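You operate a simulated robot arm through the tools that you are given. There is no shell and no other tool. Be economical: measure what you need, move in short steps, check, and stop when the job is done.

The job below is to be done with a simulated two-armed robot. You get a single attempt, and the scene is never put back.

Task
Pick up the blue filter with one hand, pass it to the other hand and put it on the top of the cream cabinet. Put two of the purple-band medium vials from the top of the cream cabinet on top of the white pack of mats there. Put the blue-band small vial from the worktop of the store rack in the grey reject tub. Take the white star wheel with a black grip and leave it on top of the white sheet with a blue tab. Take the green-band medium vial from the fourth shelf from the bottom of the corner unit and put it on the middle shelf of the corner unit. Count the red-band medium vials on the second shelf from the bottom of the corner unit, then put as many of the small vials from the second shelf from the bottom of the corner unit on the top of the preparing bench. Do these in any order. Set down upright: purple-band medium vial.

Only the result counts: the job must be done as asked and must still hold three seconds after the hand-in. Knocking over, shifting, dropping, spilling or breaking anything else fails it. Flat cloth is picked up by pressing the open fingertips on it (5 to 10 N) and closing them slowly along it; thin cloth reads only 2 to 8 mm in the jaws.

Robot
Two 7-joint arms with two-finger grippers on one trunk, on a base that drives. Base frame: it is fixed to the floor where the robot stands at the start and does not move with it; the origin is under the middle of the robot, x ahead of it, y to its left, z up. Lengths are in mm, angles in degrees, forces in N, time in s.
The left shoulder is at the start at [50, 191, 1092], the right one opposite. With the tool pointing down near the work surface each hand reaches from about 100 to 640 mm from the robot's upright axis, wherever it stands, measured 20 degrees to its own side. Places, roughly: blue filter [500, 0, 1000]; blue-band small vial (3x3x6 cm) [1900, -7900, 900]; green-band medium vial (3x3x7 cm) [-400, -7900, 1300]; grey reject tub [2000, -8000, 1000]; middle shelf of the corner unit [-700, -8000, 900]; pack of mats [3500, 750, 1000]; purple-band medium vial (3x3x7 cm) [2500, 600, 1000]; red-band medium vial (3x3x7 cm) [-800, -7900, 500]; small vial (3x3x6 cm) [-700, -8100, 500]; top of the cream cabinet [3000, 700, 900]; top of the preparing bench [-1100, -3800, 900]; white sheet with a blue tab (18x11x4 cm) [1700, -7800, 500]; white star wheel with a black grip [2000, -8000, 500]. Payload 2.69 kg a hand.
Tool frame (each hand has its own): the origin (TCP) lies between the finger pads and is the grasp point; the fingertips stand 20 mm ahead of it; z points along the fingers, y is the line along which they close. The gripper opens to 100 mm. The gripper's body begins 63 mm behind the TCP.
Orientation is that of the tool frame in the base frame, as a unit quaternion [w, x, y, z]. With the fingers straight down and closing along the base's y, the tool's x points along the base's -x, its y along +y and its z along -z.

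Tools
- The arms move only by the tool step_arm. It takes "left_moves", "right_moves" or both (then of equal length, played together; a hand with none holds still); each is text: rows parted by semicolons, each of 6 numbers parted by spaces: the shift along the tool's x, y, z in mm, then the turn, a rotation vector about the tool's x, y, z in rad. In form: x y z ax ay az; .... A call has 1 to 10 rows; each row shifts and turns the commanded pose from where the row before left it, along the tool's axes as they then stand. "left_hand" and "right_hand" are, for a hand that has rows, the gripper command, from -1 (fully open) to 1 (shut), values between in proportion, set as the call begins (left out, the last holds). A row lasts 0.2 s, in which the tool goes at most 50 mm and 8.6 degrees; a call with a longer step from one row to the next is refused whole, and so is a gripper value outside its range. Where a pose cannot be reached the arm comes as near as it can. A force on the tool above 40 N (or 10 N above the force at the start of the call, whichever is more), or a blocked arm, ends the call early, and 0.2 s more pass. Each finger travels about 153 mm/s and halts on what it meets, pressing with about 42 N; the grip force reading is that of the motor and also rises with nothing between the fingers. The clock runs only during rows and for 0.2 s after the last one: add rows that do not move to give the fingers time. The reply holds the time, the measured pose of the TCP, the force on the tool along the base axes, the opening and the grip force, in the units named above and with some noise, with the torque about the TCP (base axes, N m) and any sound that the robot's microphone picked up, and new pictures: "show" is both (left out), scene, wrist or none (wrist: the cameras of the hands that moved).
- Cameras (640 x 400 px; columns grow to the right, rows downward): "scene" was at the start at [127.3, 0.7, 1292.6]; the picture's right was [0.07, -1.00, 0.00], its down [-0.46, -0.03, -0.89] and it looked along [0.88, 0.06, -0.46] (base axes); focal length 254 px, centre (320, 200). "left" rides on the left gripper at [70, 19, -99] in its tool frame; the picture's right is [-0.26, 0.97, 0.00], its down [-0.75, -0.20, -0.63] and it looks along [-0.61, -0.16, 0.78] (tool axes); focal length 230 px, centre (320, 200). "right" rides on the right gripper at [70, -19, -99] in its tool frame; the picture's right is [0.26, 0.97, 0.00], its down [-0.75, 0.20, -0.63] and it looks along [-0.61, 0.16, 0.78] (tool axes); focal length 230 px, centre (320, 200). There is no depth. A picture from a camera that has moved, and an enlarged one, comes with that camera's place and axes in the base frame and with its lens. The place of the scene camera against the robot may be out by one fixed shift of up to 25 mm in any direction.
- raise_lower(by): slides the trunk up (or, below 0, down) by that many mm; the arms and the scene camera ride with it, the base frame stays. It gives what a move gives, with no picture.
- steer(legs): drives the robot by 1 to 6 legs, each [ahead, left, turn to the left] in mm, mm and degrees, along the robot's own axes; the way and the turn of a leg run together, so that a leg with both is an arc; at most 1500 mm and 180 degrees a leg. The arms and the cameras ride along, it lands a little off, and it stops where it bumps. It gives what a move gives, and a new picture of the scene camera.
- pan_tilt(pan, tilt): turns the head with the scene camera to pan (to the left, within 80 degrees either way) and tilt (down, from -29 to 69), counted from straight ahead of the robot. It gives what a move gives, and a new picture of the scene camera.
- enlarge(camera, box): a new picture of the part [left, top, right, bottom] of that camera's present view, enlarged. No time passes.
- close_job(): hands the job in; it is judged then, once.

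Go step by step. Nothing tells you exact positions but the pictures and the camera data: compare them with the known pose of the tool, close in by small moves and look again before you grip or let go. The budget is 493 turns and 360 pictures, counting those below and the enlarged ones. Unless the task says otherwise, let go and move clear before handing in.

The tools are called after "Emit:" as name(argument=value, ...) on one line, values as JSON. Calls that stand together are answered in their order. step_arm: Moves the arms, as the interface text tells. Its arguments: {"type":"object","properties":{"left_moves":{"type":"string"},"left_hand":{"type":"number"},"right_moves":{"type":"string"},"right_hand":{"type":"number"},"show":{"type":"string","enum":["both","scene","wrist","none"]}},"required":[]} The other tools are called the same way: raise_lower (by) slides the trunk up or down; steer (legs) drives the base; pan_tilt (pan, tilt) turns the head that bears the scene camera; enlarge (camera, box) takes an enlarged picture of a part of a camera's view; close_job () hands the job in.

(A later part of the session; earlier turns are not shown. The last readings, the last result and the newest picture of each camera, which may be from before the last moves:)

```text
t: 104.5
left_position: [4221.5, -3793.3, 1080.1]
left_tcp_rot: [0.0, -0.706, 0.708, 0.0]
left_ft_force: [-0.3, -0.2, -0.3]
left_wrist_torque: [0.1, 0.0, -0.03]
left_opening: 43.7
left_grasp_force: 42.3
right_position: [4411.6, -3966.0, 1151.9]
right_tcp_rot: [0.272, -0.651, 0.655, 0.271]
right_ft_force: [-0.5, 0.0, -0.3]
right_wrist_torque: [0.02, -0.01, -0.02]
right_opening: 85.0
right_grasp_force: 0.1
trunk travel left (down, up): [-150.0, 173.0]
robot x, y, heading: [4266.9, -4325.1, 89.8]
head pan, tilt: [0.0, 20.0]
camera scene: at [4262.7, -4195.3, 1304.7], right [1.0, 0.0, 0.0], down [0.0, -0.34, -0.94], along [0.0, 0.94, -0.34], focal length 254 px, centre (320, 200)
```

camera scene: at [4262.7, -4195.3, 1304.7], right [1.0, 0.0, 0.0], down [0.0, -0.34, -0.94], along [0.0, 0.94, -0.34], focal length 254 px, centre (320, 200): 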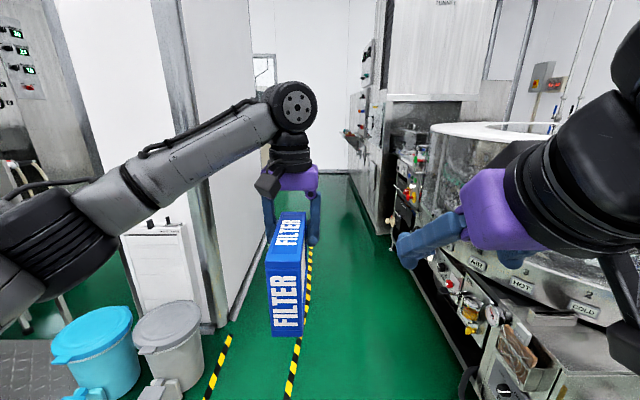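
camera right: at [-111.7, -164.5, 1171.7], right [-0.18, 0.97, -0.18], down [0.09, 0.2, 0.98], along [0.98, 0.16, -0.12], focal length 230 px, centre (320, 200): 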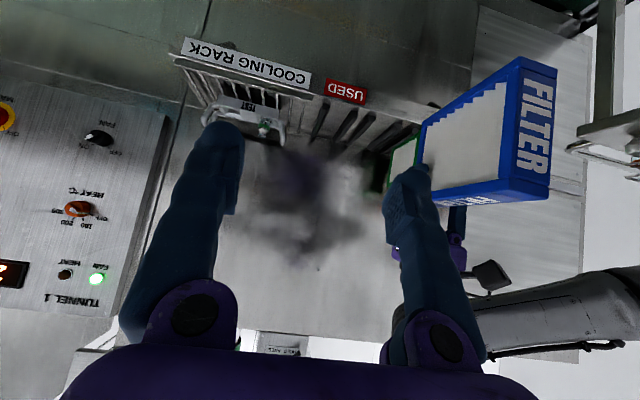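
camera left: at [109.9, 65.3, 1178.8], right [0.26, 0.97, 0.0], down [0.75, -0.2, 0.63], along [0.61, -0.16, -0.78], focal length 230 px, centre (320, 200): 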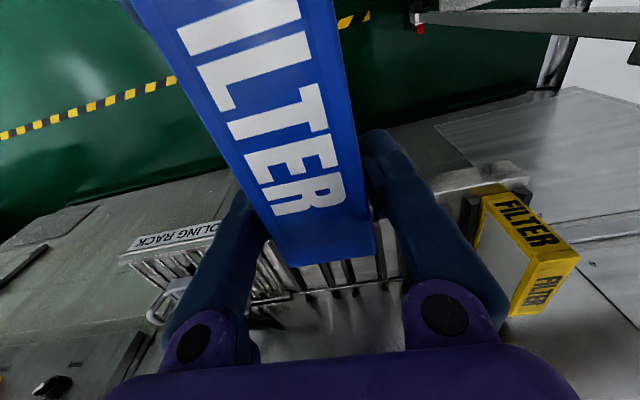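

The aisle spans x 3690–5000. I'll drive ahead to y≈-900.

Emit:
steer(legs=[[1450, -40, 0.2], [1300, 0, 0], [650, 0, 0]])

Emit:
pan_tilt(pan=50, tilt=18)

```text
t: 121.2
left_position: [4219.6, -372.2, 1079.7]
left_tcp_rot: [0.0, 0.709, -0.705, 0.0]
left_ft_force: [0.1, 0.6, -0.3]
left_wrist_torque: [0.08, 0.02, 0.01]
left_opening: 43.8
left_grasp_force: 41.6
right_position: [4412.7, -541.9, 1153.2]
right_tcp_rot: [-0.27, 0.654, -0.652, -0.272]
right_ft_force: [0.7, -0.3, 0.8]
right_wrist_torque: [0.01, 0.02, 0.01]
right_opening: 85.2
right_grasp_force: 0.0
trunk travel left (down, up): [-150.0, 173.0]
robot x, y, heading: [4269.5, -901.6, 90.5]
head pan, tilt: [0.0, 20.0]
camera scene: at [4266.8, -773.6, 1304.7], right [1.0, 0.01, 0.0], down [0.0, -0.34, -0.94], along [-0.01, 0.94, -0.34], focal length 254 px, centre (320, 200)
```

scene: 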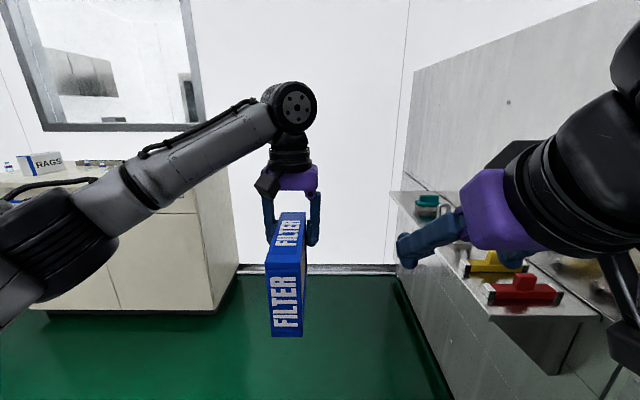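

```text
t: 122.3
left_position: [4220.1, -373.0, 1079.9]
left_tcp_rot: [0.0, 0.71, -0.704, -0.001]
left_ft_force: [0.7, 0.1, 0.4]
left_wrist_torque: [0.08, 0.01, -0.01]
left_opening: 43.7
left_grasp_force: 42.0
right_position: [4413.2, -542.8, 1151.7]
right_tcp_rot: [-0.27, 0.654, -0.651, -0.274]
right_ft_force: [0.1, 0.0, 0.5]
right_wrist_torque: [-0.03, 0.01, -0.01]
right_opening: 85.0
right_grasp_force: 0.0
trunk travel left (down, up): [-150.0, 173.0]
robot x, y, heading: [4269.9, -901.6, 90.6]
head pan, tilt: [50.0, 18.0]
camera scene: at [4195.6, -807.5, 1308.0], right [0.64, 0.77, 0.0], down [0.24, -0.2, -0.95], along [-0.73, 0.61, -0.31], focal length 254 px, centre (320, 200)
```

scene: 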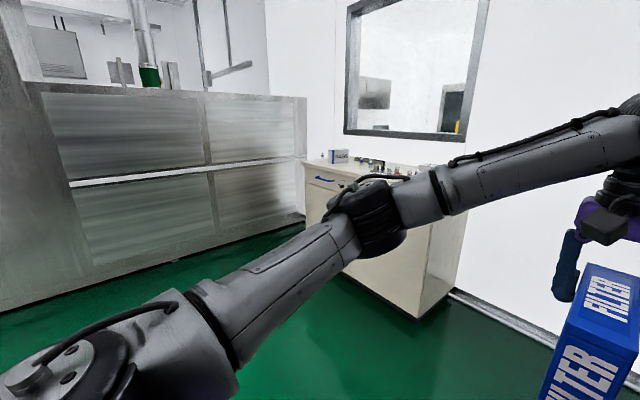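

The cabinet front is near y≈600, spanning x≈2200–3550. I'll strafe in front of it and look.

Emit:
steer(legs=[[500, 0, -0.6], [0, 1270, 0]])

Emit:
pan_tilt(pan=-5, tilt=15)

```text
t: 136.3
left_position: [2949.2, 133.9, 1080.7]
left_tcp_rot: [0.0, -0.705, 0.709, 0.0]
left_ft_force: [0.3, -0.1, 0.0]
left_wrist_torque: [0.07, -0.02, 0.03]
left_opening: 43.9
left_grasp_force: 42.4
right_position: [3139.5, -39.3, 1151.7]
right_tcp_rot: [0.272, -0.651, 0.655, 0.272]
right_ft_force: [-0.9, 1.3, 0.0]
right_wrist_torque: [-0.02, 0.0, -0.04]
right_opening: 84.9
right_grasp_force: 0.0
trunk travel left (down, up): [-150.0, 173.0]
robot x, y, heading: [2992.5, -397.3, 89.7]
head pan, tilt: [50.0, 18.0]
camera scene: at [2919.2, -301.7, 1308.0], right [0.65, 0.76, 0.0], down [0.24, -0.2, -0.95], along [-0.73, 0.61, -0.31], focal length 254 px, centre (320, 200)
```

scene: 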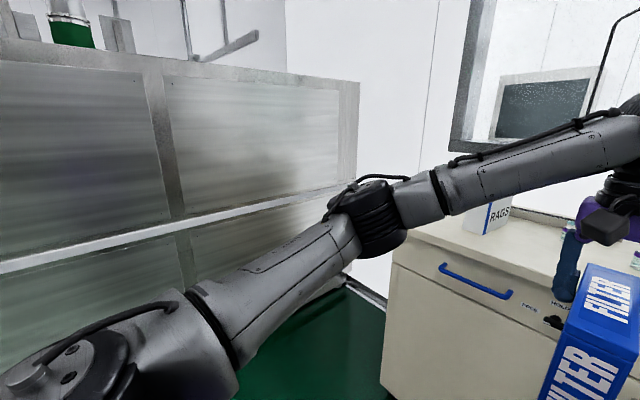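

```text
t: 137.6
left_position: [2948.8, 131.9, 1079.5]
left_tcp_rot: [0.0, -0.706, 0.709, 0.0]
left_ft_force: [0.6, 0.0, 0.0]
left_wrist_torque: [0.13, -0.01, 0.01]
left_opening: 44.0
left_grasp_force: 42.1
right_position: [3139.8, -38.4, 1151.1]
right_tcp_rot: [0.271, -0.651, 0.655, 0.272]
right_ft_force: [0.7, 0.3, 0.1]
right_wrist_torque: [-0.01, 0.02, 0.02]
right_opening: 85.1
right_grasp_force: 0.1
trunk travel left (down, up): [-150.0, 173.0]
robot x, y, heading: [2993.7, -397.3, 89.6]
head pan, tilt: [-5.0, 15.0]
camera scene: at [2998.9, -269.0, 1312.9], right [1.0, -0.09, 0.0], down [-0.02, -0.26, -0.97], along [0.09, 0.96, -0.26], focal length 254 px, centre (320, 200)
```

scene: 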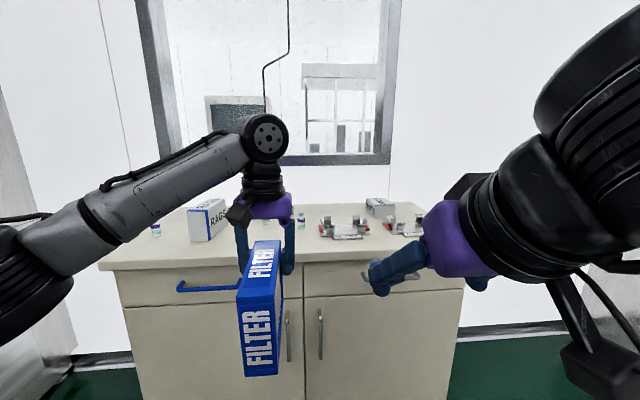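

Emit:
enlarge(camera="scene", box=[100, 180, 440, 300])

```text
1.88 times, centred on (270, 240) of scene
camera zoom: at [2998.9, -269.0, 1312.9], right [1.0, -0.09, 0.0], down [-0.02, -0.26, -0.97], along [0.09, 0.96, -0.26], focal length 479 px, centre (414, 125)
```

zoom: 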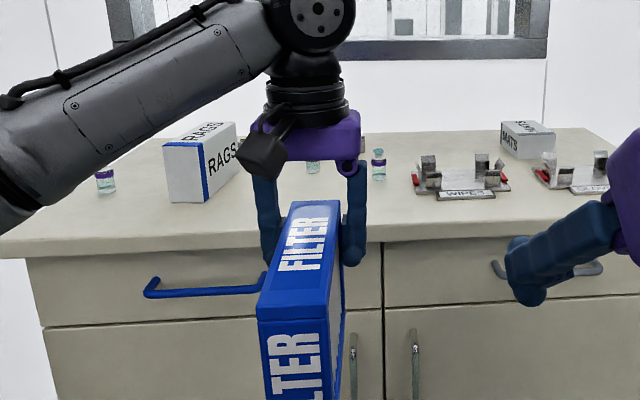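

The cabinet top has free space in front of the RAGS box at x≈2750, y≈500–660. I'll raise the trunk a little, shift left and approach.

Emit:
raise_lower(by=60)

Emit:
steer(legs=[[0, 195, 0.3], [340, 0, 0]])

Emit:
pan_tilt(pan=0, tilt=40)

```text
t: 138.6
left_position: [2949.9, 134.1, 1140.2]
left_tcp_rot: [0.0, -0.706, 0.709, -0.001]
left_ft_force: [-0.3, 0.1, -3.3]
left_wrist_torque: [0.08, 0.0, 0.0]
left_opening: 43.5
left_grasp_force: 41.7
right_position: [3139.4, -39.0, 1211.9]
right_tcp_rot: [0.271, -0.652, 0.654, 0.272]
right_ft_force: [-0.1, 1.0, 0.9]
right_wrist_torque: [0.01, -0.04, -0.03]
right_opening: 85.0
right_grasp_force: 0.1
trunk travel left (down, up): [-210.0, 113.0]
robot x, y, heading: [2996.1, -397.2, 89.9]
head pan, tilt: [-5.0, 15.0]
```

```text
t: 142.8
left_position: [2749.7, 475.8, 1140.2]
left_tcp_rot: [0.0, -0.706, 0.708, 0.0]
left_ft_force: [-0.2, 0.6, -2.6]
left_wrist_torque: [0.1, 0.01, 0.01]
left_opening: 43.6
left_grasp_force: 41.7
right_position: [2940.3, 304.0, 1211.4]
right_tcp_rot: [0.27, -0.652, 0.654, 0.272]
right_ft_force: [-0.1, -0.5, 0.5]
right_wrist_torque: [0.02, 0.06, 0.01]
right_opening: 84.5
right_grasp_force: 0.1
trunk travel left (down, up): [-210.0, 113.0]
robot x, y, heading: [2796.0, -53.5, 89.8]
head pan, tilt: [-5.0, 15.0]
camera scene: at [2800.0, 74.0, 1372.8], right [1.0, -0.09, 0.0], down [-0.02, -0.26, -0.97], along [0.09, 0.96, -0.26], focal length 254 px, centre (320, 200)
```

scene: 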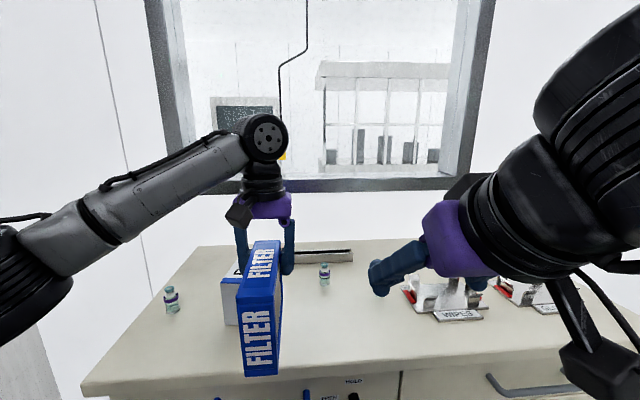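

```text
t: 143.7
left_position: [2749.3, 475.0, 1140.3]
left_tcp_rot: [0.0, -0.706, 0.709, 0.0]
left_ft_force: [0.5, 0.6, -3.3]
left_wrist_torque: [0.11, 0.04, -0.01]
left_opening: 43.6
left_grasp_force: 42.0
right_position: [2939.8, 302.8, 1212.2]
right_tcp_rot: [0.271, -0.652, 0.654, 0.272]
right_ft_force: [-0.1, 0.9, 0.1]
right_wrist_torque: [0.01, 0.0, 0.03]
right_opening: 84.9
right_grasp_force: 0.1
trunk travel left (down, up): [-210.0, 113.0]
robot x, y, heading: [2790.4, -50.4, 90.0]
head pan, tilt: [0.0, 40.0]
camera scene: at [2791.9, 65.5, 1333.4], right [1.0, 0.0, 0.0], down [0.0, -0.64, -0.77], along [0.0, 0.77, -0.64], focal length 254 px, centre (320, 200)
```

scene: 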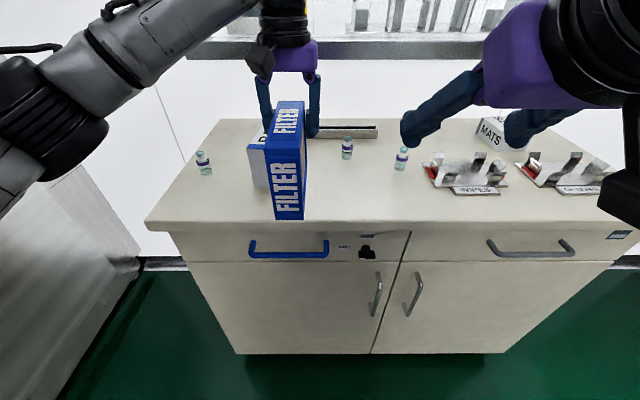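

Cabinet top is at z≈905 with its front edge at y≈490. I'll nudge forward and slightly right, then check with the left wrist camera.

Emit:
steer(legs=[[110, -25, 0]])

Emit:
step_arm(left_moves="-35 0 0 0 0 0; -35 0 0 0 0 0; 0 0 0 0 0 0")

```text
t: 144.9
left_position: [2774.1, 585.1, 1141.2]
left_tcp_rot: [0.001, -0.707, 0.707, -0.001]
left_ft_force: [0.7, 0.7, -2.5]
left_wrist_torque: [0.09, 0.03, 0.0]
left_opening: 44.0
left_grasp_force: 42.0
right_position: [2964.0, 413.7, 1211.6]
right_tcp_rot: [0.27, -0.653, 0.653, 0.273]
right_ft_force: [0.3, 0.5, 0.1]
right_wrist_torque: [-0.03, -0.01, 0.01]
right_opening: 85.0
right_grasp_force: 0.1
trunk travel left (down, up): [-210.0, 113.0]
robot x, y, heading: [2823.2, 58.8, 90.1]
head pan, tilt: [0.0, 40.0]
camera scene: at [2817.0, 175.4, 1333.2], right [1.0, 0.0, 0.0], down [0.0, -0.64, -0.77], along [0.0, 0.77, -0.64], focal length 254 px, centre (320, 200)
```

scene: 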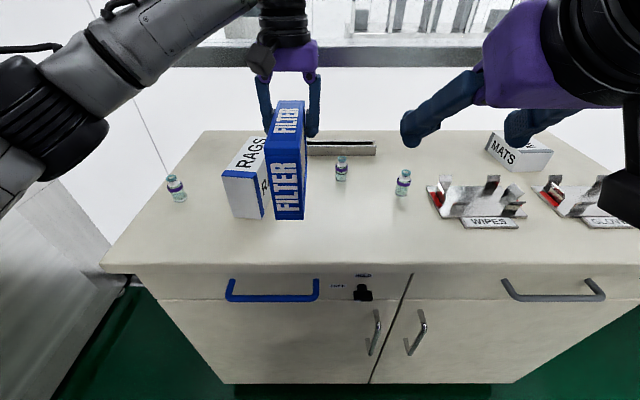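

```text
t: 145.7
left_position: [2774.8, 655.3, 1141.1]
left_tcp_rot: [0.0, -0.706, 0.708, 0.001]
left_ft_force: [0.6, -0.2, -3.3]
left_wrist_torque: [0.1, -0.01, 0.01]
left_opening: 43.8
left_grasp_force: 41.8
right_position: [2963.9, 413.8, 1212.2]
right_tcp_rot: [0.271, -0.653, 0.653, 0.273]
right_ft_force: [-0.3, -0.4, -0.1]
right_wrist_torque: [0.04, -0.01, 0.01]
right_opening: 84.9
right_grasp_force: 0.1
trunk travel left (down, up): [-210.0, 113.0]
robot x, y, heading: [2821.3, 53.3, 89.8]
head pan, tilt: [0.0, 40.0]
camera scene: at [2816.4, 174.3, 1333.4], right [1.0, 0.0, 0.0], down [0.0, -0.64, -0.77], along [0.0, 0.77, -0.64], focal length 254 px, centre (320, 200)
camera left: at [2753.9, 585.1, 1239.7], right [-0.97, 0.26, 0.0], down [0.2, 0.75, 0.63], along [0.16, 0.61, -0.78], focal length 230 px, centre (320, 200)
```

scene: 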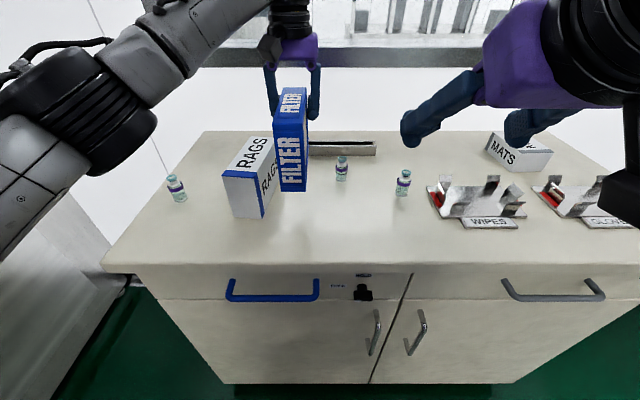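
left: 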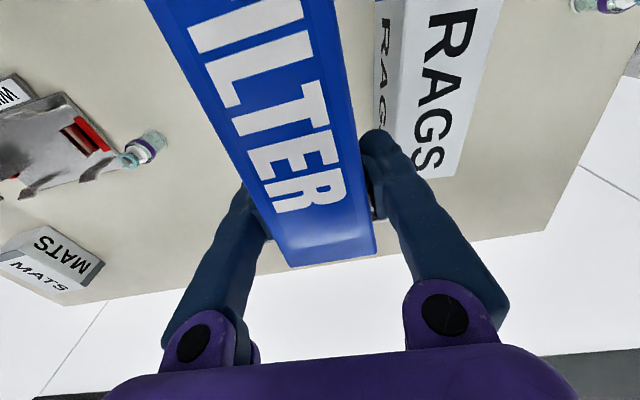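

Clearances to the RAGS box and the vial are fine. Lowering now.

Emit:
step_arm(left_moves="0 0 25 0 0 0; 0 0 25 0 0 0; 0 0 20 0 0 0; 0 0 10 0 0 0; 0 0 6 0 0 0; 0 0 5 0 0 0; 0 0 5 0 0 0; 0 0 0 0 0 0", show="scene")

```text
t: 147.5
left_position: [2773.5, 653.8, 1044.2]
left_tcp_rot: [0.0, -0.706, 0.708, 0.0]
left_ft_force: [-0.3, -0.3, -2.2]
left_wrist_torque: [0.09, 0.03, 0.0]
left_opening: 43.7
left_grasp_force: 42.3
right_position: [2964.8, 412.0, 1211.9]
right_tcp_rot: [0.271, -0.652, 0.653, 0.272]
right_ft_force: [-0.6, -0.2, 0.7]
right_wrist_torque: [-0.03, 0.0, 0.03]
right_opening: 85.1
right_grasp_force: 0.0
trunk travel left (down, up): [-210.0, 113.0]
robot x, y, heading: [2822.1, 51.6, 89.9]
head pan, tilt: [0.0, 40.0]
camera scene: at [2816.8, 174.6, 1333.3], right [1.0, 0.0, 0.0], down [0.0, -0.64, -0.77], along [0.0, 0.77, -0.64], focal length 254 px, centre (320, 200)
```

scene: 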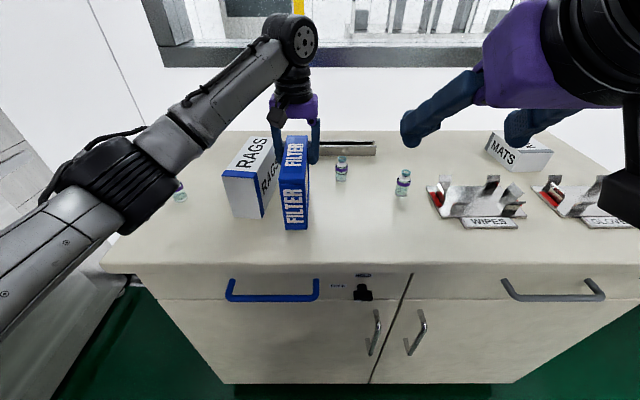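

Emit:
step_arm(left_moves="0 0 4 0 0 0; 0 0 4 0 0 0; 0 0 4 0 0 0; 0 0 4 0 0 0; 0 0 4 0 0 0; 0 0 4 0 0 0; 0 0 4 0 0 0; 0 0 4 0 0 0; 0 0 4 0 0 0; 0 0 4 0 0 0", show="scene")

```text
t: 149.7
left_position: [2774.2, 653.4, 1010.0]
left_tcp_rot: [0.004, -0.707, 0.708, 0.003]
left_ft_force: [-2.2, -1.3, 34.5]
left_wrist_torque: [-0.09, 0.04, 0.01]
left_opening: 44.1
left_grasp_force: 42.0
right_position: [2965.0, 409.5, 1213.3]
right_tcp_rot: [0.272, -0.651, 0.653, 0.274]
right_ft_force: [0.3, -0.2, 0.0]
right_wrist_torque: [-0.02, 0.02, -0.01]
right_opening: 85.1
right_grasp_force: 0.1
trunk travel left (down, up): [-210.0, 113.0]
robot x, y, heading: [2823.5, 56.0, 90.2]
head pan, tilt: [0.0, 40.0]
camera scene: at [2816.9, 170.7, 1333.9], right [1.0, 0.0, 0.0], down [0.0, -0.64, -0.77], along [0.0, 0.77, -0.64], focal length 254 px, centre (320, 200)
```

scene: 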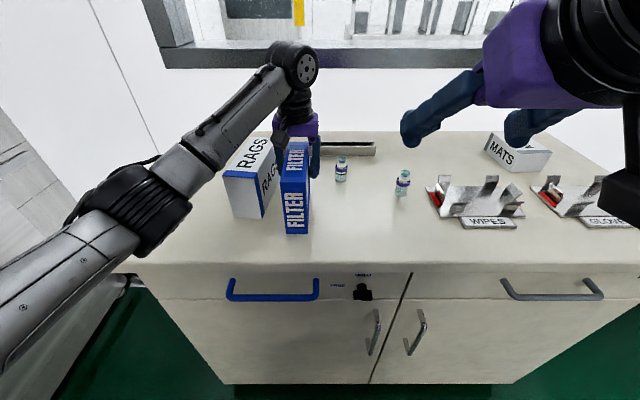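

Contact. I'll ease up a couple of mm, release, then raise straight up.

Emit:
step_arm(left_moves="0 0 -3 0 0 0; 0 0 -1 0 0 0; 0 0 0 0 0 0", show="none")

Emit:
step_arm(left_moves="0 0 0 0 0 0; 0 0 0 0 0 0; 0 0 -15 0 0 0; 0 0 -40 0 0 0; 0 0 -40 0 0 0; 0 0 -45 0 0 0; 0 0 0 0 0 0", left_hand=-0.4)

```text
t: 150.5
left_position: [2774.4, 653.9, 1009.9]
left_tcp_rot: [0.002, -0.707, 0.708, 0.001]
left_ft_force: [1.3, 1.9, 18.7]
left_wrist_torque: [0.84, -0.06, 0.03]
left_opening: 43.7
left_grasp_force: 42.0
right_position: [2965.1, 411.8, 1212.5]
right_tcp_rot: [0.271, -0.652, 0.653, 0.273]
right_ft_force: [0.4, -1.0, -1.3]
right_wrist_torque: [0.02, 0.02, 0.02]
right_opening: 84.8
right_grasp_force: 0.1
trunk travel left (down, up): [-210.0, 113.0]
robot x, y, heading: [2823.6, 53.0, 89.8]
head pan, tilt: [0.0, 40.0]
```

```text
t: 152.1
left_position: [2773.9, 654.9, 1147.7]
left_tcp_rot: [0.0, -0.706, 0.708, 0.0]
left_ft_force: [-0.6, -0.5, -0.6]
left_wrist_torque: [-0.04, -0.01, 0.01]
left_opening: 70.0
left_grasp_force: 0.1
right_position: [2965.6, 413.4, 1211.4]
right_tcp_rot: [0.271, -0.652, 0.653, 0.273]
right_ft_force: [-0.3, -0.5, 0.9]
right_wrist_torque: [0.01, -0.02, 0.04]
right_opening: 84.9
right_grasp_force: 0.2
trunk travel left (down, up): [-210.0, 113.0]
robot x, y, heading: [2820.9, 55.6, 89.9]
head pan, tilt: [0.0, 40.0]
camera scene: at [2816.6, 174.9, 1333.2], right [1.0, 0.0, 0.0], down [0.0, -0.64, -0.77], along [0.0, 0.77, -0.64], focal length 254 px, centre (320, 200)
camera left: at [2754.3, 585.2, 1247.7], right [-0.97, 0.26, 0.0], down [0.2, 0.75, 0.63], along [0.16, 0.61, -0.78], focal length 230 px, centre (320, 200)
```

scene: 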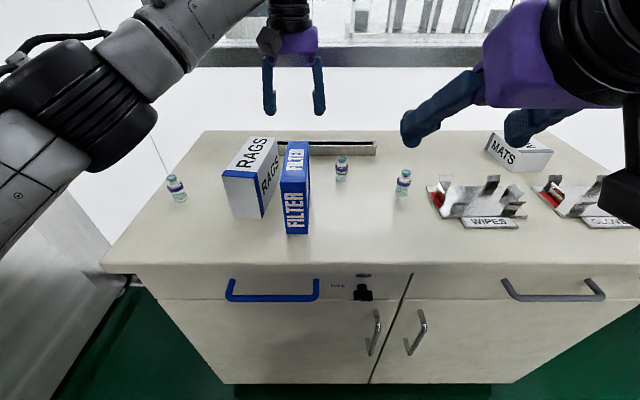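
left: 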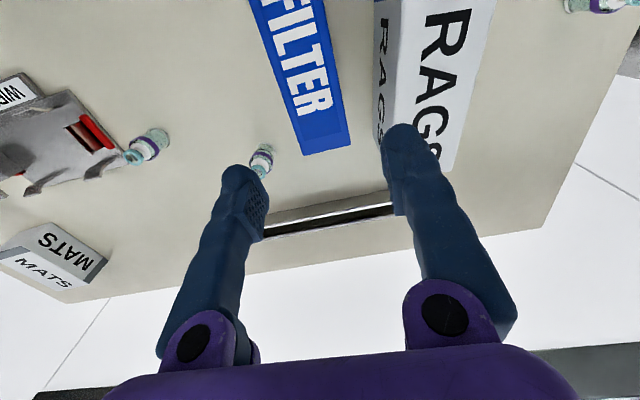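

The filter stands on the cabinet. Now I'll check the vials' bands and the mats pack.

Emit:
enlarge(camera="scene", box=[320, 120, 580, 240])

Emit:
enlarge(camera="scene", box=[140, 130, 240, 230])

```text
2.46 times, centred on (450, 180) of scene
camera zoom: at [2816.6, 174.9, 1333.2], right [1.0, 0.0, 0.0], down [0.0, -0.64, -0.77], along [0.0, 0.77, -0.64], focal length 626 px, centre (0, 249)
```

zoom: 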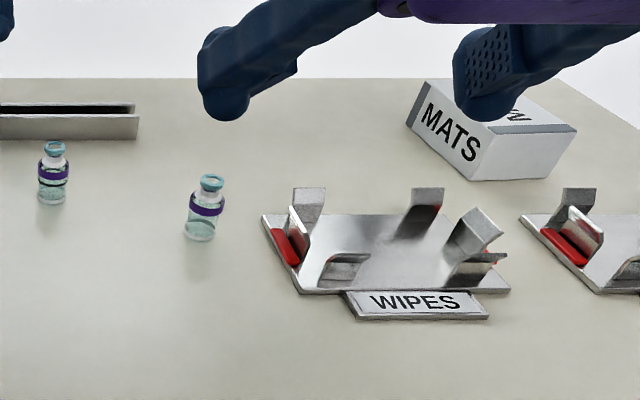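

```text
4.00 times, centred on (190, 180) of scene
camera zoom: at [2816.6, 174.9, 1333.2], right [1.0, 0.0, 0.0], down [0.0, -0.64, -0.77], along [0.0, 0.77, -0.64], focal length 1018 px, centre (840, 280)
```

zoom: 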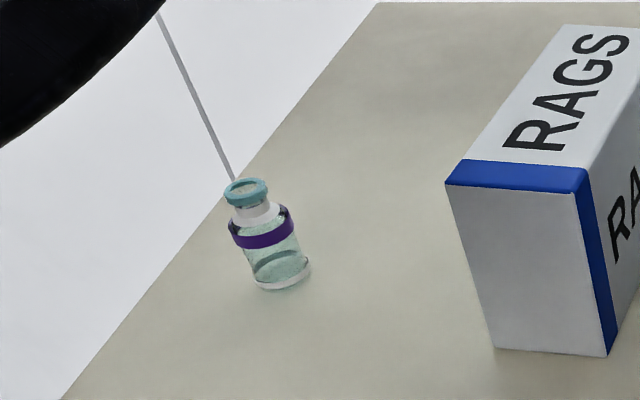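

All three vials are purple-banded; I'll use the two right ones. I'll retract the left arm and move the base closer, shifted to the right.

Emit:
step_arm(left_moves="40 0 0 0 0 0; 40 0 0 0 0 0; 40 0 0 0 0 0; 40 0 0 0 0 0; 30 30 0 0 0 0; 0 40 0 0 0 0; 0 40 0 0 0 0", show="none")

Emit:
steer(legs=[[0, -80, 0], [50, 0, 0]])

Emit:
step_arm(right_moves="0 0 0 0 0 0", right_hand=-0.4, show="wrist")

```text
t: 153.7
left_position: [2663.4, 463.5, 1149.3]
left_tcp_rot: [0.001, -0.706, 0.708, 0.0]
left_ft_force: [0.4, -0.2, -0.6]
left_wrist_torque: [-0.04, -0.03, -0.01]
left_opening: 70.2
left_grasp_force: 0.0
right_position: [2963.3, 412.2, 1211.8]
right_tcp_rot: [0.271, -0.653, 0.653, 0.272]
right_ft_force: [-0.3, 0.0, 0.5]
right_wrist_torque: [0.01, -0.02, -0.01]
right_opening: 85.3
right_grasp_force: 0.2
trunk travel left (down, up): [-210.0, 113.0]
robot x, y, heading: [2824.0, 53.3, 89.9]
head pan, tilt: [0.0, 40.0]
```

```text
t: 155.6
left_position: [2744.5, 515.1, 1148.7]
left_tcp_rot: [0.0, -0.706, 0.708, 0.0]
left_ft_force: [0.3, 0.6, 0.5]
left_wrist_torque: [-0.03, 0.0, -0.02]
left_opening: 69.9
left_grasp_force: 0.0
right_position: [3044.5, 463.3, 1211.9]
right_tcp_rot: [0.27, -0.652, 0.654, 0.273]
right_ft_force: [-0.6, 0.4, -0.4]
right_wrist_torque: [0.0, -0.03, 0.03]
right_opening: 85.0
right_grasp_force: 0.0
trunk travel left (down, up): [-210.0, 113.0]
robot x, y, heading: [2900.7, 105.9, 90.0]
head pan, tilt: [0.0, 40.0]
camera scene: at [2896.8, 225.5, 1333.2], right [1.0, 0.0, 0.0], down [0.0, -0.64, -0.77], along [0.0, 0.77, -0.64], focal length 254 px, centre (320, 200)
```

scene: 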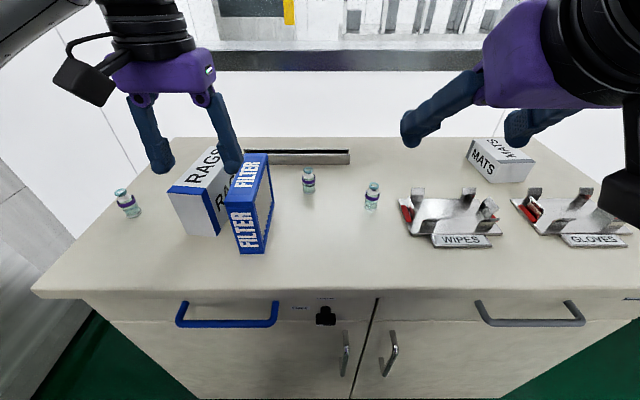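

```text
t: 156.0
left_position: [2744.0, 512.9, 1149.6]
left_tcp_rot: [0.0, -0.706, 0.708, 0.001]
left_ft_force: [0.5, 0.3, -0.4]
left_wrist_torque: [-0.03, 0.01, 0.0]
left_opening: 70.0
left_grasp_force: 0.1
right_position: [3043.9, 462.0, 1211.7]
right_tcp_rot: [0.27, -0.652, 0.654, 0.273]
right_ft_force: [0.1, -0.3, -0.5]
right_wrist_torque: [-0.03, -0.02, 0.0]
right_opening: 69.7
right_grasp_force: 0.0
trunk travel left (down, up): [-210.0, 113.0]
robot x, y, heading: [2898.0, 102.4, 90.1]
head pan, tilt: [0.0, 40.0]
camera right: at [3062.3, 342.5, 1232.4], right [-0.97, -0.18, -0.18], down [-0.2, 0.08, 0.98], along [-0.16, 0.98, -0.12], focal length 230 px, centre (320, 200)
```

right: 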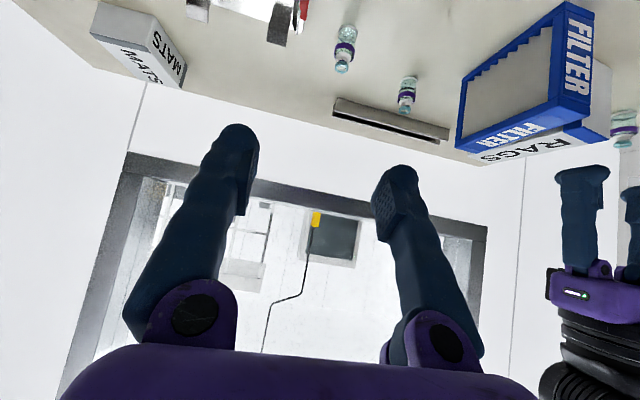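

Emit:
enlarge(camera="scene", box=[350, 120, 640, 260])

Emit:
enlarge(camera="right", box=[60, 0, 440, 140])

```text
2.21 times, centred on (495, 190) of scene
camera zoom: at [2896.7, 224.4, 1333.3], right [1.0, 0.0, 0.0], down [0.0, -0.64, -0.77], along [0.0, 0.77, -0.64], focal length 561 px, centre (-66, 222)
```

zoom: 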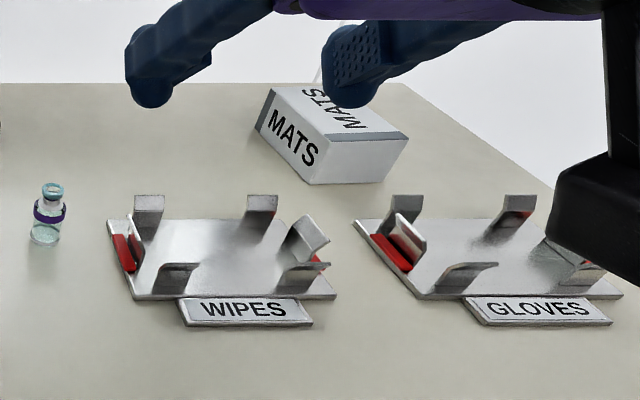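

```text
1.68 times, centred on (250, 70) of right
camera zoom: at [3062.3, 342.5, 1232.4], right [-0.97, -0.18, -0.18], down [-0.2, 0.08, 0.98], along [-0.16, 0.98, -0.12], focal length 388 px, centre (438, 419)
```

zoom: 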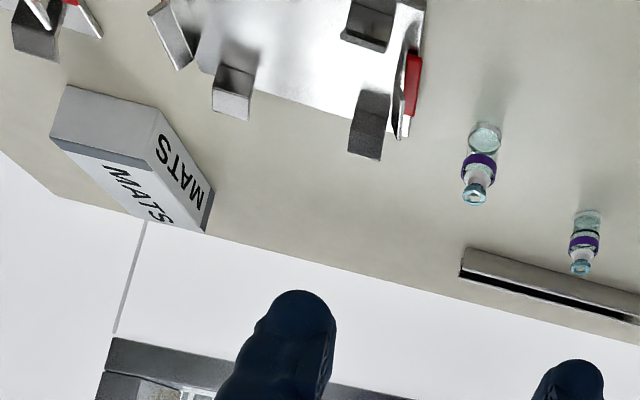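

Positions so far: vial B at (2876,722), vial C at (3016,659), cabinet top z≈922. The mats pack spans x 3335–3430, y 763–895, with its top at z≈977. I'll approach vial C with the tilted right hand.

Emit:
step_arm(right_moves="21 14 0 0 0 0; 21 14 0 0 0 0; 0 0 46 0 0 0; 0 0 46 0 0 0; 0 0 46 0 0 0; 0 0 46 0 0 0; 0 0 30 0 0 0; 0 0 0 0 0 0", right_hand=-0.2)

```text
t: 157.8
left_position: [2743.3, 513.0, 1149.7]
left_tcp_rot: [0.001, -0.706, 0.708, 0.0]
left_ft_force: [0.3, -0.6, 0.3]
left_wrist_torque: [0.0, 0.0, 0.0]
left_opening: 70.0
left_grasp_force: 0.0
right_position: [3016.8, 584.1, 1030.0]
right_tcp_rot: [0.271, -0.652, 0.654, 0.272]
right_ft_force: [0.1, 1.3, 0.3]
right_wrist_torque: [0.02, -0.02, -0.06]
right_opening: 60.1
right_grasp_force: 0.2
trunk travel left (down, up): [-210.0, 113.0]
robot x, y, heading: [2901.7, 105.1, 89.8]
head pan, tilt: [0.0, 40.0]
camera scene: at [2896.6, 224.1, 1333.4], right [1.0, 0.0, 0.0], down [0.0, -0.64, -0.77], along [0.0, 0.77, -0.64], focal length 254 px, centre (320, 200)
camera right: at [3034.3, 465.1, 1050.7], right [-0.97, -0.18, -0.18], down [-0.2, 0.08, 0.98], along [-0.16, 0.98, -0.11], focal length 230 px, centre (320, 200)
```

scene: 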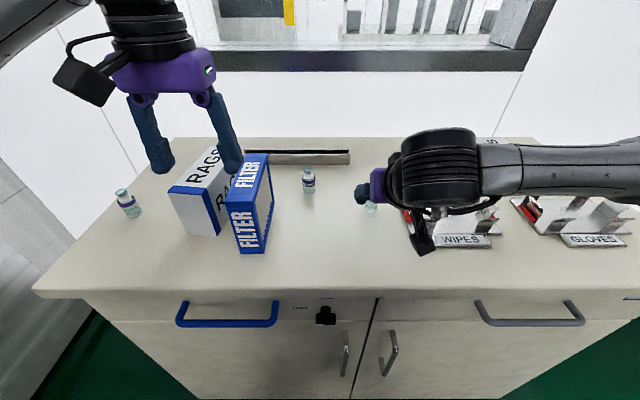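
right: 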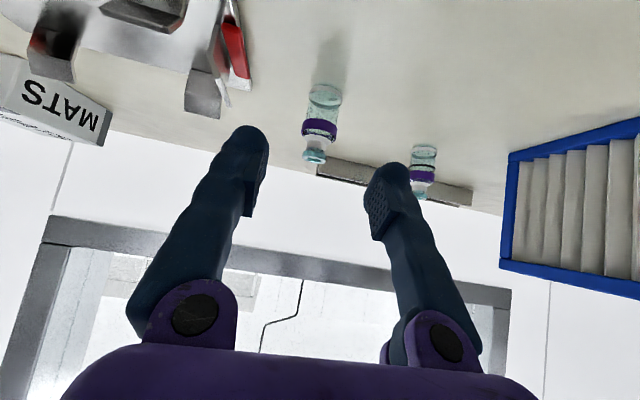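

Vial C centre is at about (3015,653), cap at z≈994. I'll advance along the tool axis to grip.

Emit:
step_arm(right_moves="3 1 30 0 0 0; 0 0 30 0 0 0; 0 0 20 0 0 0; 0 0 20 0 0 0; 0 0 0 0 0 0", show="wrist")

```text
t: 159.0
left_position: [2742.6, 513.4, 1148.7]
left_tcp_rot: [0.0, -0.706, 0.708, 0.0]
left_ft_force: [0.4, 0.1, -0.3]
left_wrist_torque: [-0.02, 0.0, 0.0]
left_opening: 69.8
left_grasp_force: 0.1
right_position: [3014.7, 654.7, 959.2]
right_tcp_rot: [0.271, -0.652, 0.653, 0.273]
right_ft_force: [0.3, -0.1, -0.3]
right_wrist_torque: [-0.01, -0.05, 0.02]
right_opening: 59.9
right_grasp_force: 0.1
trunk travel left (down, up): [-210.0, 113.0]
robot x, y, heading: [2898.6, 102.8, 90.1]
head pan, tilt: [0.0, 40.0]
camera right: at [3032.3, 535.1, 979.4], right [-0.97, -0.18, -0.18], down [-0.2, 0.08, 0.98], along [-0.16, 0.98, -0.12], focal length 230 px, centre (320, 200)
```

right: 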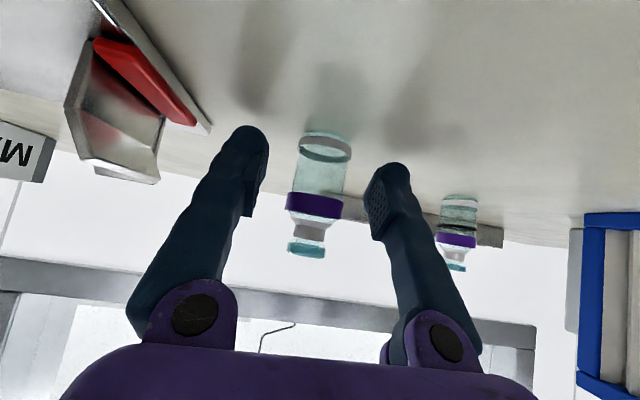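

The vial is centred, so I'll close and lift.

Emit:
step_arm(right_moves="0 0 0 0 0 0; 0 0 0 0 0 0; 0 0 0 0 0 0", right_hand=1, show="none")

Emit:
step_arm(right_moves="-5 0 -5 0 0 0; -14 0 -14 0 0 0; -20 0 -20 0 0 0; -20 0 -20 0 0 0; -20 0 -20 0 0 0; -20 0 -20 0 0 0; 0 0 0 0 0 0", show="wrist")

```text
t: 159.8
left_position: [2744.1, 512.7, 1149.5]
left_tcp_rot: [0.0, -0.706, 0.708, 0.001]
left_ft_force: [0.1, 0.2, -0.2]
left_wrist_torque: [0.02, -0.04, 0.0]
left_opening: 70.2
left_grasp_force: 0.1
right_position: [3015.5, 655.5, 960.2]
right_tcp_rot: [0.271, -0.652, 0.654, 0.273]
right_ft_force: [0.4, 0.3, 0.9]
right_wrist_torque: [0.0, 0.0, -0.03]
right_opening: 26.6
right_grasp_force: 42.0
trunk travel left (down, up): [-210.0, 113.0]
robot x, y, heading: [2903.1, 104.6, 89.7]
head pan, tilt: [0.0, 40.0]
```

```text
t: 161.4
left_position: [2744.9, 514.5, 1149.8]
left_tcp_rot: [0.001, -0.706, 0.708, 0.001]
left_ft_force: [-0.7, -0.6, -0.4]
left_wrist_torque: [0.01, -0.01, 0.03]
left_opening: 69.8
left_grasp_force: 0.0
right_position: [3017.3, 652.7, 1098.6]
right_tcp_rot: [0.271, -0.651, 0.654, 0.272]
right_ft_force: [-0.3, 0.8, 0.3]
right_wrist_torque: [-0.04, 0.01, 0.0]
right_opening: 26.5
right_grasp_force: 41.6
trunk travel left (down, up): [-210.0, 113.0]
robot x, y, heading: [2903.3, 107.1, 89.9]
head pan, tilt: [0.0, 40.0]
camera right: at [3033.3, 532.8, 1118.9], right [-0.97, -0.18, -0.18], down [-0.2, 0.08, 0.98], along [-0.16, 0.98, -0.12], focal length 230 px, centre (320, 200)
```

right: 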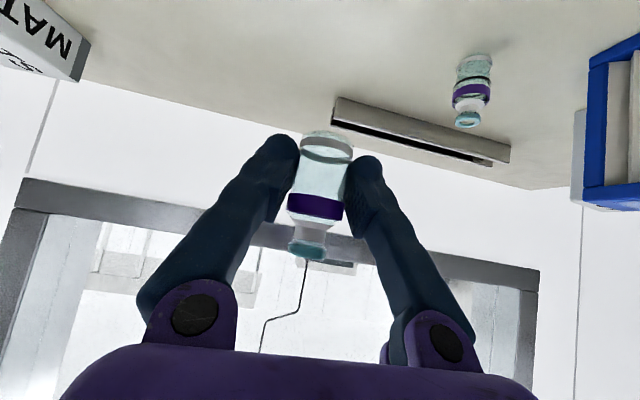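

Vial C is held. I'll strafe right toward the mats pack.

Emit:
steer(legs=[[0, -345, 0]])

Emit:
step_arm(right_moves="-28 0 28 0 0 0; -28 0 28 0 0 0; -28 0 28 0 0 0; 0 0 0 0 0 0")

```text
t: 164.9
left_position: [3082.3, 512.0, 1148.9]
left_tcp_rot: [-0.001, 0.708, -0.707, 0.0]
left_ft_force: [0.3, 0.3, 0.0]
left_wrist_torque: [0.01, -0.01, -0.01]
left_opening: 70.0
left_grasp_force: 0.0
right_position: [3353.2, 653.1, 1097.3]
right_tcp_rot: [-0.27, 0.654, -0.651, -0.274]
right_ft_force: [-0.1, 0.0, -0.4]
right_wrist_torque: [0.01, 0.01, 0.02]
right_opening: 26.3
right_grasp_force: 42.1
trunk travel left (down, up): [-210.0, 113.0]
robot x, y, heading: [3241.7, 102.8, 90.3]
head pan, tilt: [0.0, 40.0]
camera scene: at [3236.5, 224.3, 1333.3], right [1.0, 0.0, 0.0], down [0.0, -0.64, -0.77], along [0.0, 0.77, -0.64], focal length 254 px, centre (320, 200)
```

scene: 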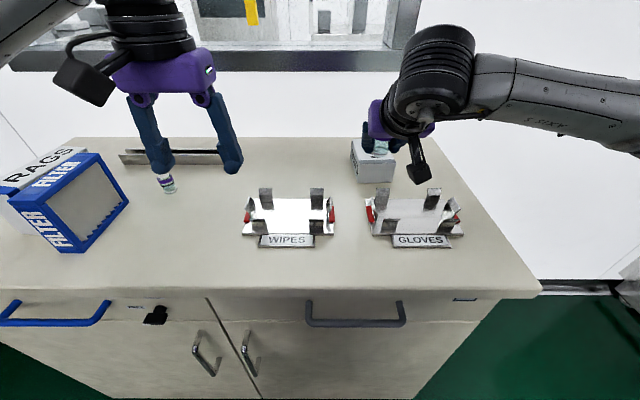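

```text
t: 165.9
left_position: [3082.5, 511.6, 1148.3]
left_tcp_rot: [0.0, 0.708, -0.706, -0.001]
left_ft_force: [0.1, 0.3, 0.1]
left_wrist_torque: [0.03, -0.02, 0.0]
left_opening: 69.9
left_grasp_force: 0.1
right_position: [3353.4, 771.5, 1098.7]
right_tcp_rot: [-0.27, 0.653, -0.652, -0.273]
right_ft_force: [-0.7, -0.5, 0.1]
right_wrist_torque: [0.0, -0.01, 0.0]
right_opening: 26.2
right_grasp_force: 41.7
trunk travel left (down, up): [-210.0, 113.0]
robot x, y, heading: [3241.4, 104.5, 90.0]
head pan, tilt: [0.0, 40.0]
camera scene: at [3236.6, 223.9, 1333.4], right [1.0, 0.0, 0.0], down [0.0, -0.64, -0.77], along [0.0, 0.77, -0.64], focal length 254 px, centre (320, 200)
camera right: at [3371.9, 650.7, 1119.3], right [-0.97, -0.19, -0.18], down [-0.2, 0.08, 0.98], along [-0.17, 0.98, -0.12], focal length 230 px, centre (320, 200)
```

scene: 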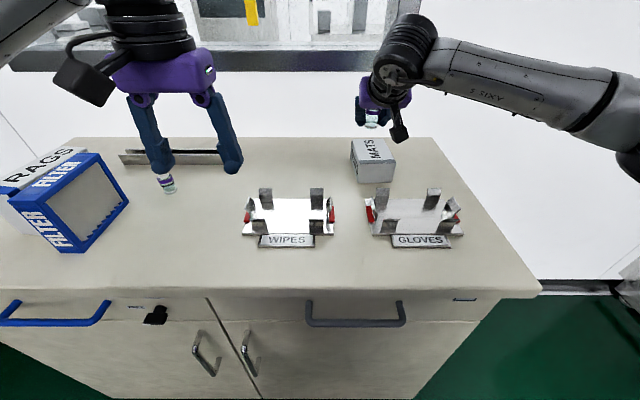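
right: 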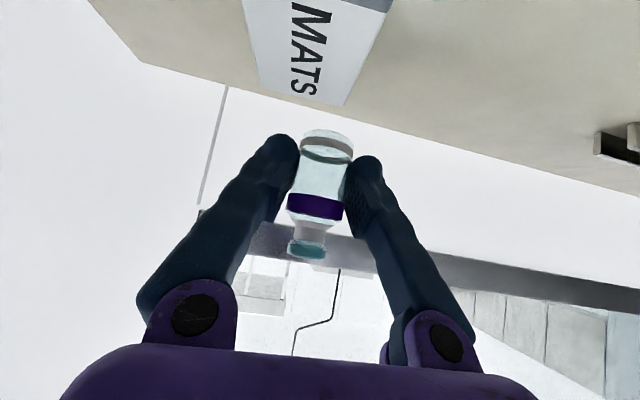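

The reach works. I'll move forward to y≈847 and descend toward the pack top.

Emit:
step_arm(right_moves="-27 0 27 0 0 0; -27 0 27 0 0 0; 17 0 17 0 0 0; 17 0 17 0 0 0; 14 0 14 0 0 0; 4 0 4 0 0 0; 0 0 0 0 0 0")

```text
t: 167.5
left_position: [3082.3, 512.9, 1149.1]
left_tcp_rot: [0.0, 0.707, -0.707, -0.002]
left_ft_force: [0.4, 0.3, -0.2]
left_wrist_torque: [0.03, 0.02, 0.03]
left_opening: 69.8
left_grasp_force: 0.1
right_position: [3352.2, 847.9, 1025.0]
right_tcp_rot: [-0.27, 0.654, -0.652, -0.273]
right_ft_force: [-0.3, 0.6, -0.2]
right_wrist_torque: [-0.03, -0.03, -0.02]
right_opening: 26.5
right_grasp_force: 42.4
trunk travel left (down, up): [-210.0, 113.0]
robot x, y, heading: [3241.4, 103.9, 90.1]
head pan, tilt: [0.0, 40.0]
camera scene: at [3236.4, 224.3, 1333.3], right [1.0, 0.0, 0.0], down [0.0, -0.64, -0.77], along [0.0, 0.77, -0.64], focal length 254 px, centre (320, 200)
camera right: at [3370.1, 728.1, 1045.2], right [-0.97, -0.19, -0.18], down [-0.2, 0.08, 0.98], along [-0.17, 0.98, -0.12], focal length 230 px, centre (320, 200)
```

scene: 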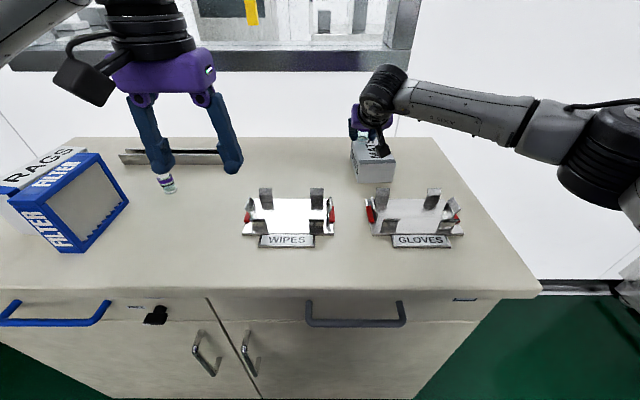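
right: 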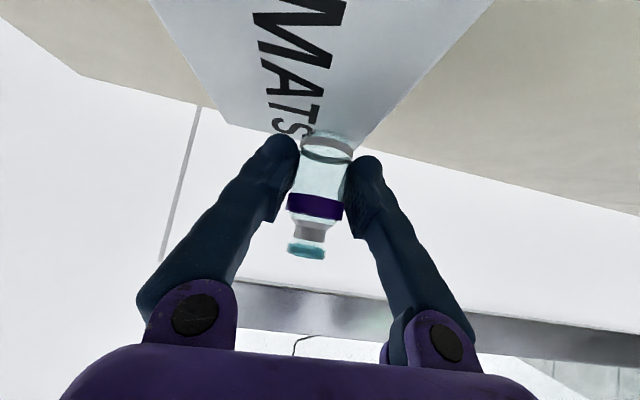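

I'll shift 8 mm right for edge margin, then descend slowly to contact.

Emit:
step_arm(right_moves="0 -8 0 0 0 0; 2 0 2 0 0 0; 2 0 2 0 0 0; 1 0 1 0 0 0; 1 0 1 0 0 0; 1 0 1 0 0 0; 1 0 1 0 0 0; 1 0 1 0 0 0; 1 0 1 0 0 0; 1 0 1 0 0 0", show="wrist")

```text
t: 169.7
left_position: [3082.5, 510.6, 1150.4]
left_tcp_rot: [-0.001, 0.707, -0.707, -0.001]
left_ft_force: [-0.2, -0.4, 0.8]
left_wrist_torque: [-0.02, -0.02, -0.03]
left_opening: 69.9
left_grasp_force: 0.0
right_position: [3359.1, 846.8, 1017.2]
right_tcp_rot: [0.273, -0.651, 0.651, 0.278]
right_ft_force: [2.0, 2.9, 27.5]
right_wrist_torque: [0.19, -0.09, -0.03]
right_opening: 26.5
right_grasp_force: 42.2
trunk travel left (down, up): [-210.0, 113.0]
robot x, y, heading: [3240.2, 108.6, 90.1]
head pan, tilt: [0.0, 40.0]
camera right: at [3377.8, 727.5, 1036.7], right [-0.97, -0.18, -0.18], down [-0.2, 0.07, 0.98], along [-0.17, 0.98, -0.1], focal length 230 px, centre (320, 200)
```

right: 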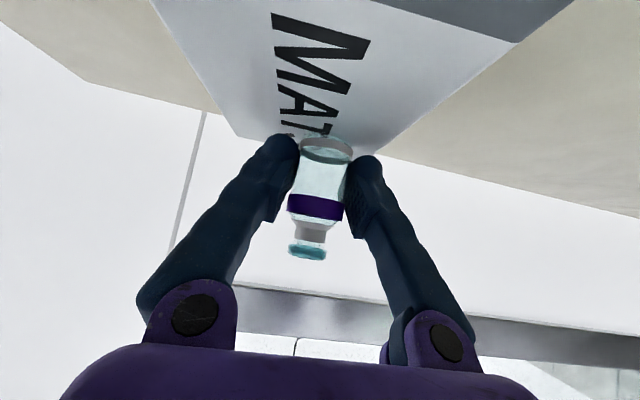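

Contact. I'll ease off.

Emit:
step_arm(right_moves="-2 0 -2 0 0 0; -1 0 -1 0 0 0; 0 0 0 0 0 0", show="none")

```text
t: 170.5
left_position: [3081.9, 510.1, 1149.9]
left_tcp_rot: [-0.001, 0.708, -0.706, -0.002]
left_ft_force: [-0.1, 0.6, 0.2]
left_wrist_torque: [0.01, 0.0, 0.02]
left_opening: 69.9
left_grasp_force: 0.0
right_position: [3359.6, 847.8, 1018.8]
right_tcp_rot: [-0.273, 0.652, -0.651, -0.275]
right_ft_force: [1.7, 1.9, 20.6]
right_wrist_torque: [0.19, -0.03, 0.0]
right_opening: 26.2
right_grasp_force: 42.1
trunk travel left (down, up): [-210.0, 113.0]
robot x, y, heading: [3239.2, 104.0, 90.2]
head pan, tilt: [0.0, 40.0]
```

Emit:
step_arm(right_moves="-1 0 -1 0 0 0; -1 0 -1 0 0 0; 0 0 0 0 0 0", show="none")

```text
t: 171.3
left_position: [3082.9, 510.9, 1149.6]
left_tcp_rot: [-0.001, 0.708, -0.706, -0.001]
left_ft_force: [-0.9, -1.3, 0.0]
left_wrist_torque: [0.03, 0.03, 0.01]
left_opening: 70.1
left_grasp_force: 0.0
right_position: [3359.9, 846.7, 1017.6]
right_tcp_rot: [-0.27, 0.654, -0.652, -0.273]
right_ft_force: [0.1, 1.1, 13.1]
right_wrist_torque: [0.14, -0.02, -0.01]
right_opening: 26.3
right_grasp_force: 41.7
trunk travel left (down, up): [-210.0, 113.0]
robot x, y, heading: [3241.7, 104.0, 90.2]
head pan, tilt: [0.0, 40.0]
```

Emit:
step_arm(right_moves="-1.5 0 -1.5 0 0 0; -1 0 -1 0 0 0; 0 0 0 0 0 0", show="none")

```text
t: 172.1
left_position: [3083.5, 513.1, 1148.5]
left_tcp_rot: [0.0, 0.708, -0.707, 0.0]
left_ft_force: [-1.0, -0.1, -0.5]
left_wrist_torque: [0.01, 0.0, 0.0]
left_opening: 70.1
left_grasp_force: 0.1
right_position: [3360.8, 848.1, 1018.2]
right_tcp_rot: [-0.269, 0.655, -0.651, -0.273]
right_ft_force: [1.0, -0.7, -1.4]
right_wrist_torque: [0.01, -0.05, -0.04]
right_opening: 26.1
right_grasp_force: 41.8
trunk travel left (down, up): [-210.0, 113.0]
robot x, y, heading: [3241.7, 111.9, 90.3]
head pan, tilt: [0.0, 40.0]
```

Just at contact. Release and retreat along the tool axis.

Emit:
step_arm(right_moves="0.5 0 0.5 0 0 0; 0 0 0 0 0 0; 0 0 -10 0 0 0; 0 0 -30 0 0 0; 0 0 -40 0 0 0; 0 0 -40 0 0 0; 0 0 0 0 0 0", right_hand=0)

```text
t: 173.7
left_position: [3081.3, 512.3, 1149.3]
left_tcp_rot: [0.0, 0.707, -0.707, 0.001]
left_ft_force: [0.0, 0.2, 0.3]
left_wrist_torque: [-0.03, -0.03, -0.02]
left_opening: 70.3
left_grasp_force: 0.0
right_position: [3360.0, 763.6, 1104.8]
right_tcp_rot: [-0.27, 0.653, -0.652, -0.272]
right_ft_force: [-1.1, 0.7, -0.3]
right_wrist_torque: [0.01, 0.02, -0.03]
right_opening: 50.0
right_grasp_force: 0.1
trunk travel left (down, up): [-210.0, 113.0]
robot x, y, heading: [3244.5, 102.4, 90.0]
head pan, tilt: [0.0, 40.0]
camera scene: at [3236.3, 224.7, 1333.3], right [1.0, 0.0, 0.0], down [0.0, -0.64, -0.77], along [0.0, 0.77, -0.64], focal length 254 px, centre (320, 200)
camera right: at [3378.3, 644.1, 1124.1], right [-0.97, -0.18, -0.18], down [-0.2, 0.08, 0.98], along [-0.17, 0.98, -0.12], focal length 230 px, centre (320, 200)
```

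scene: 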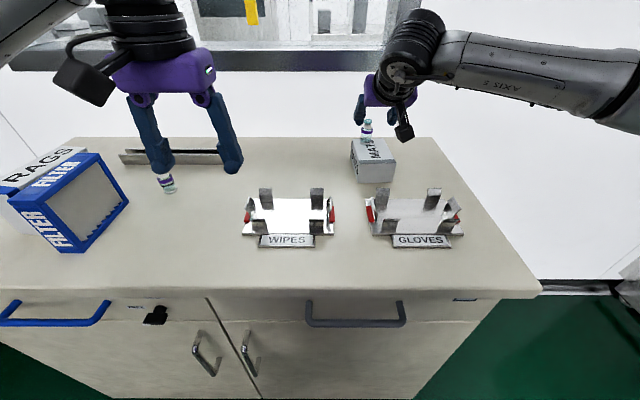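
right: 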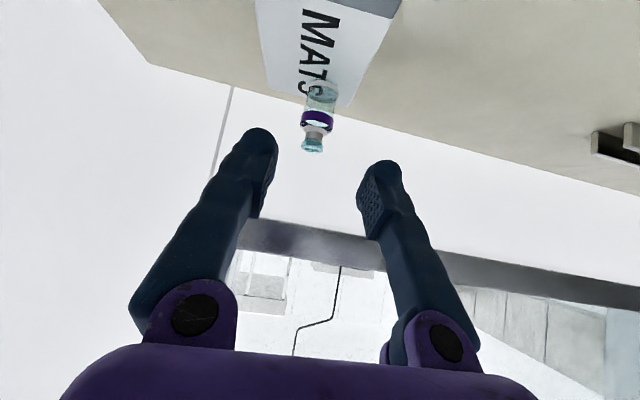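

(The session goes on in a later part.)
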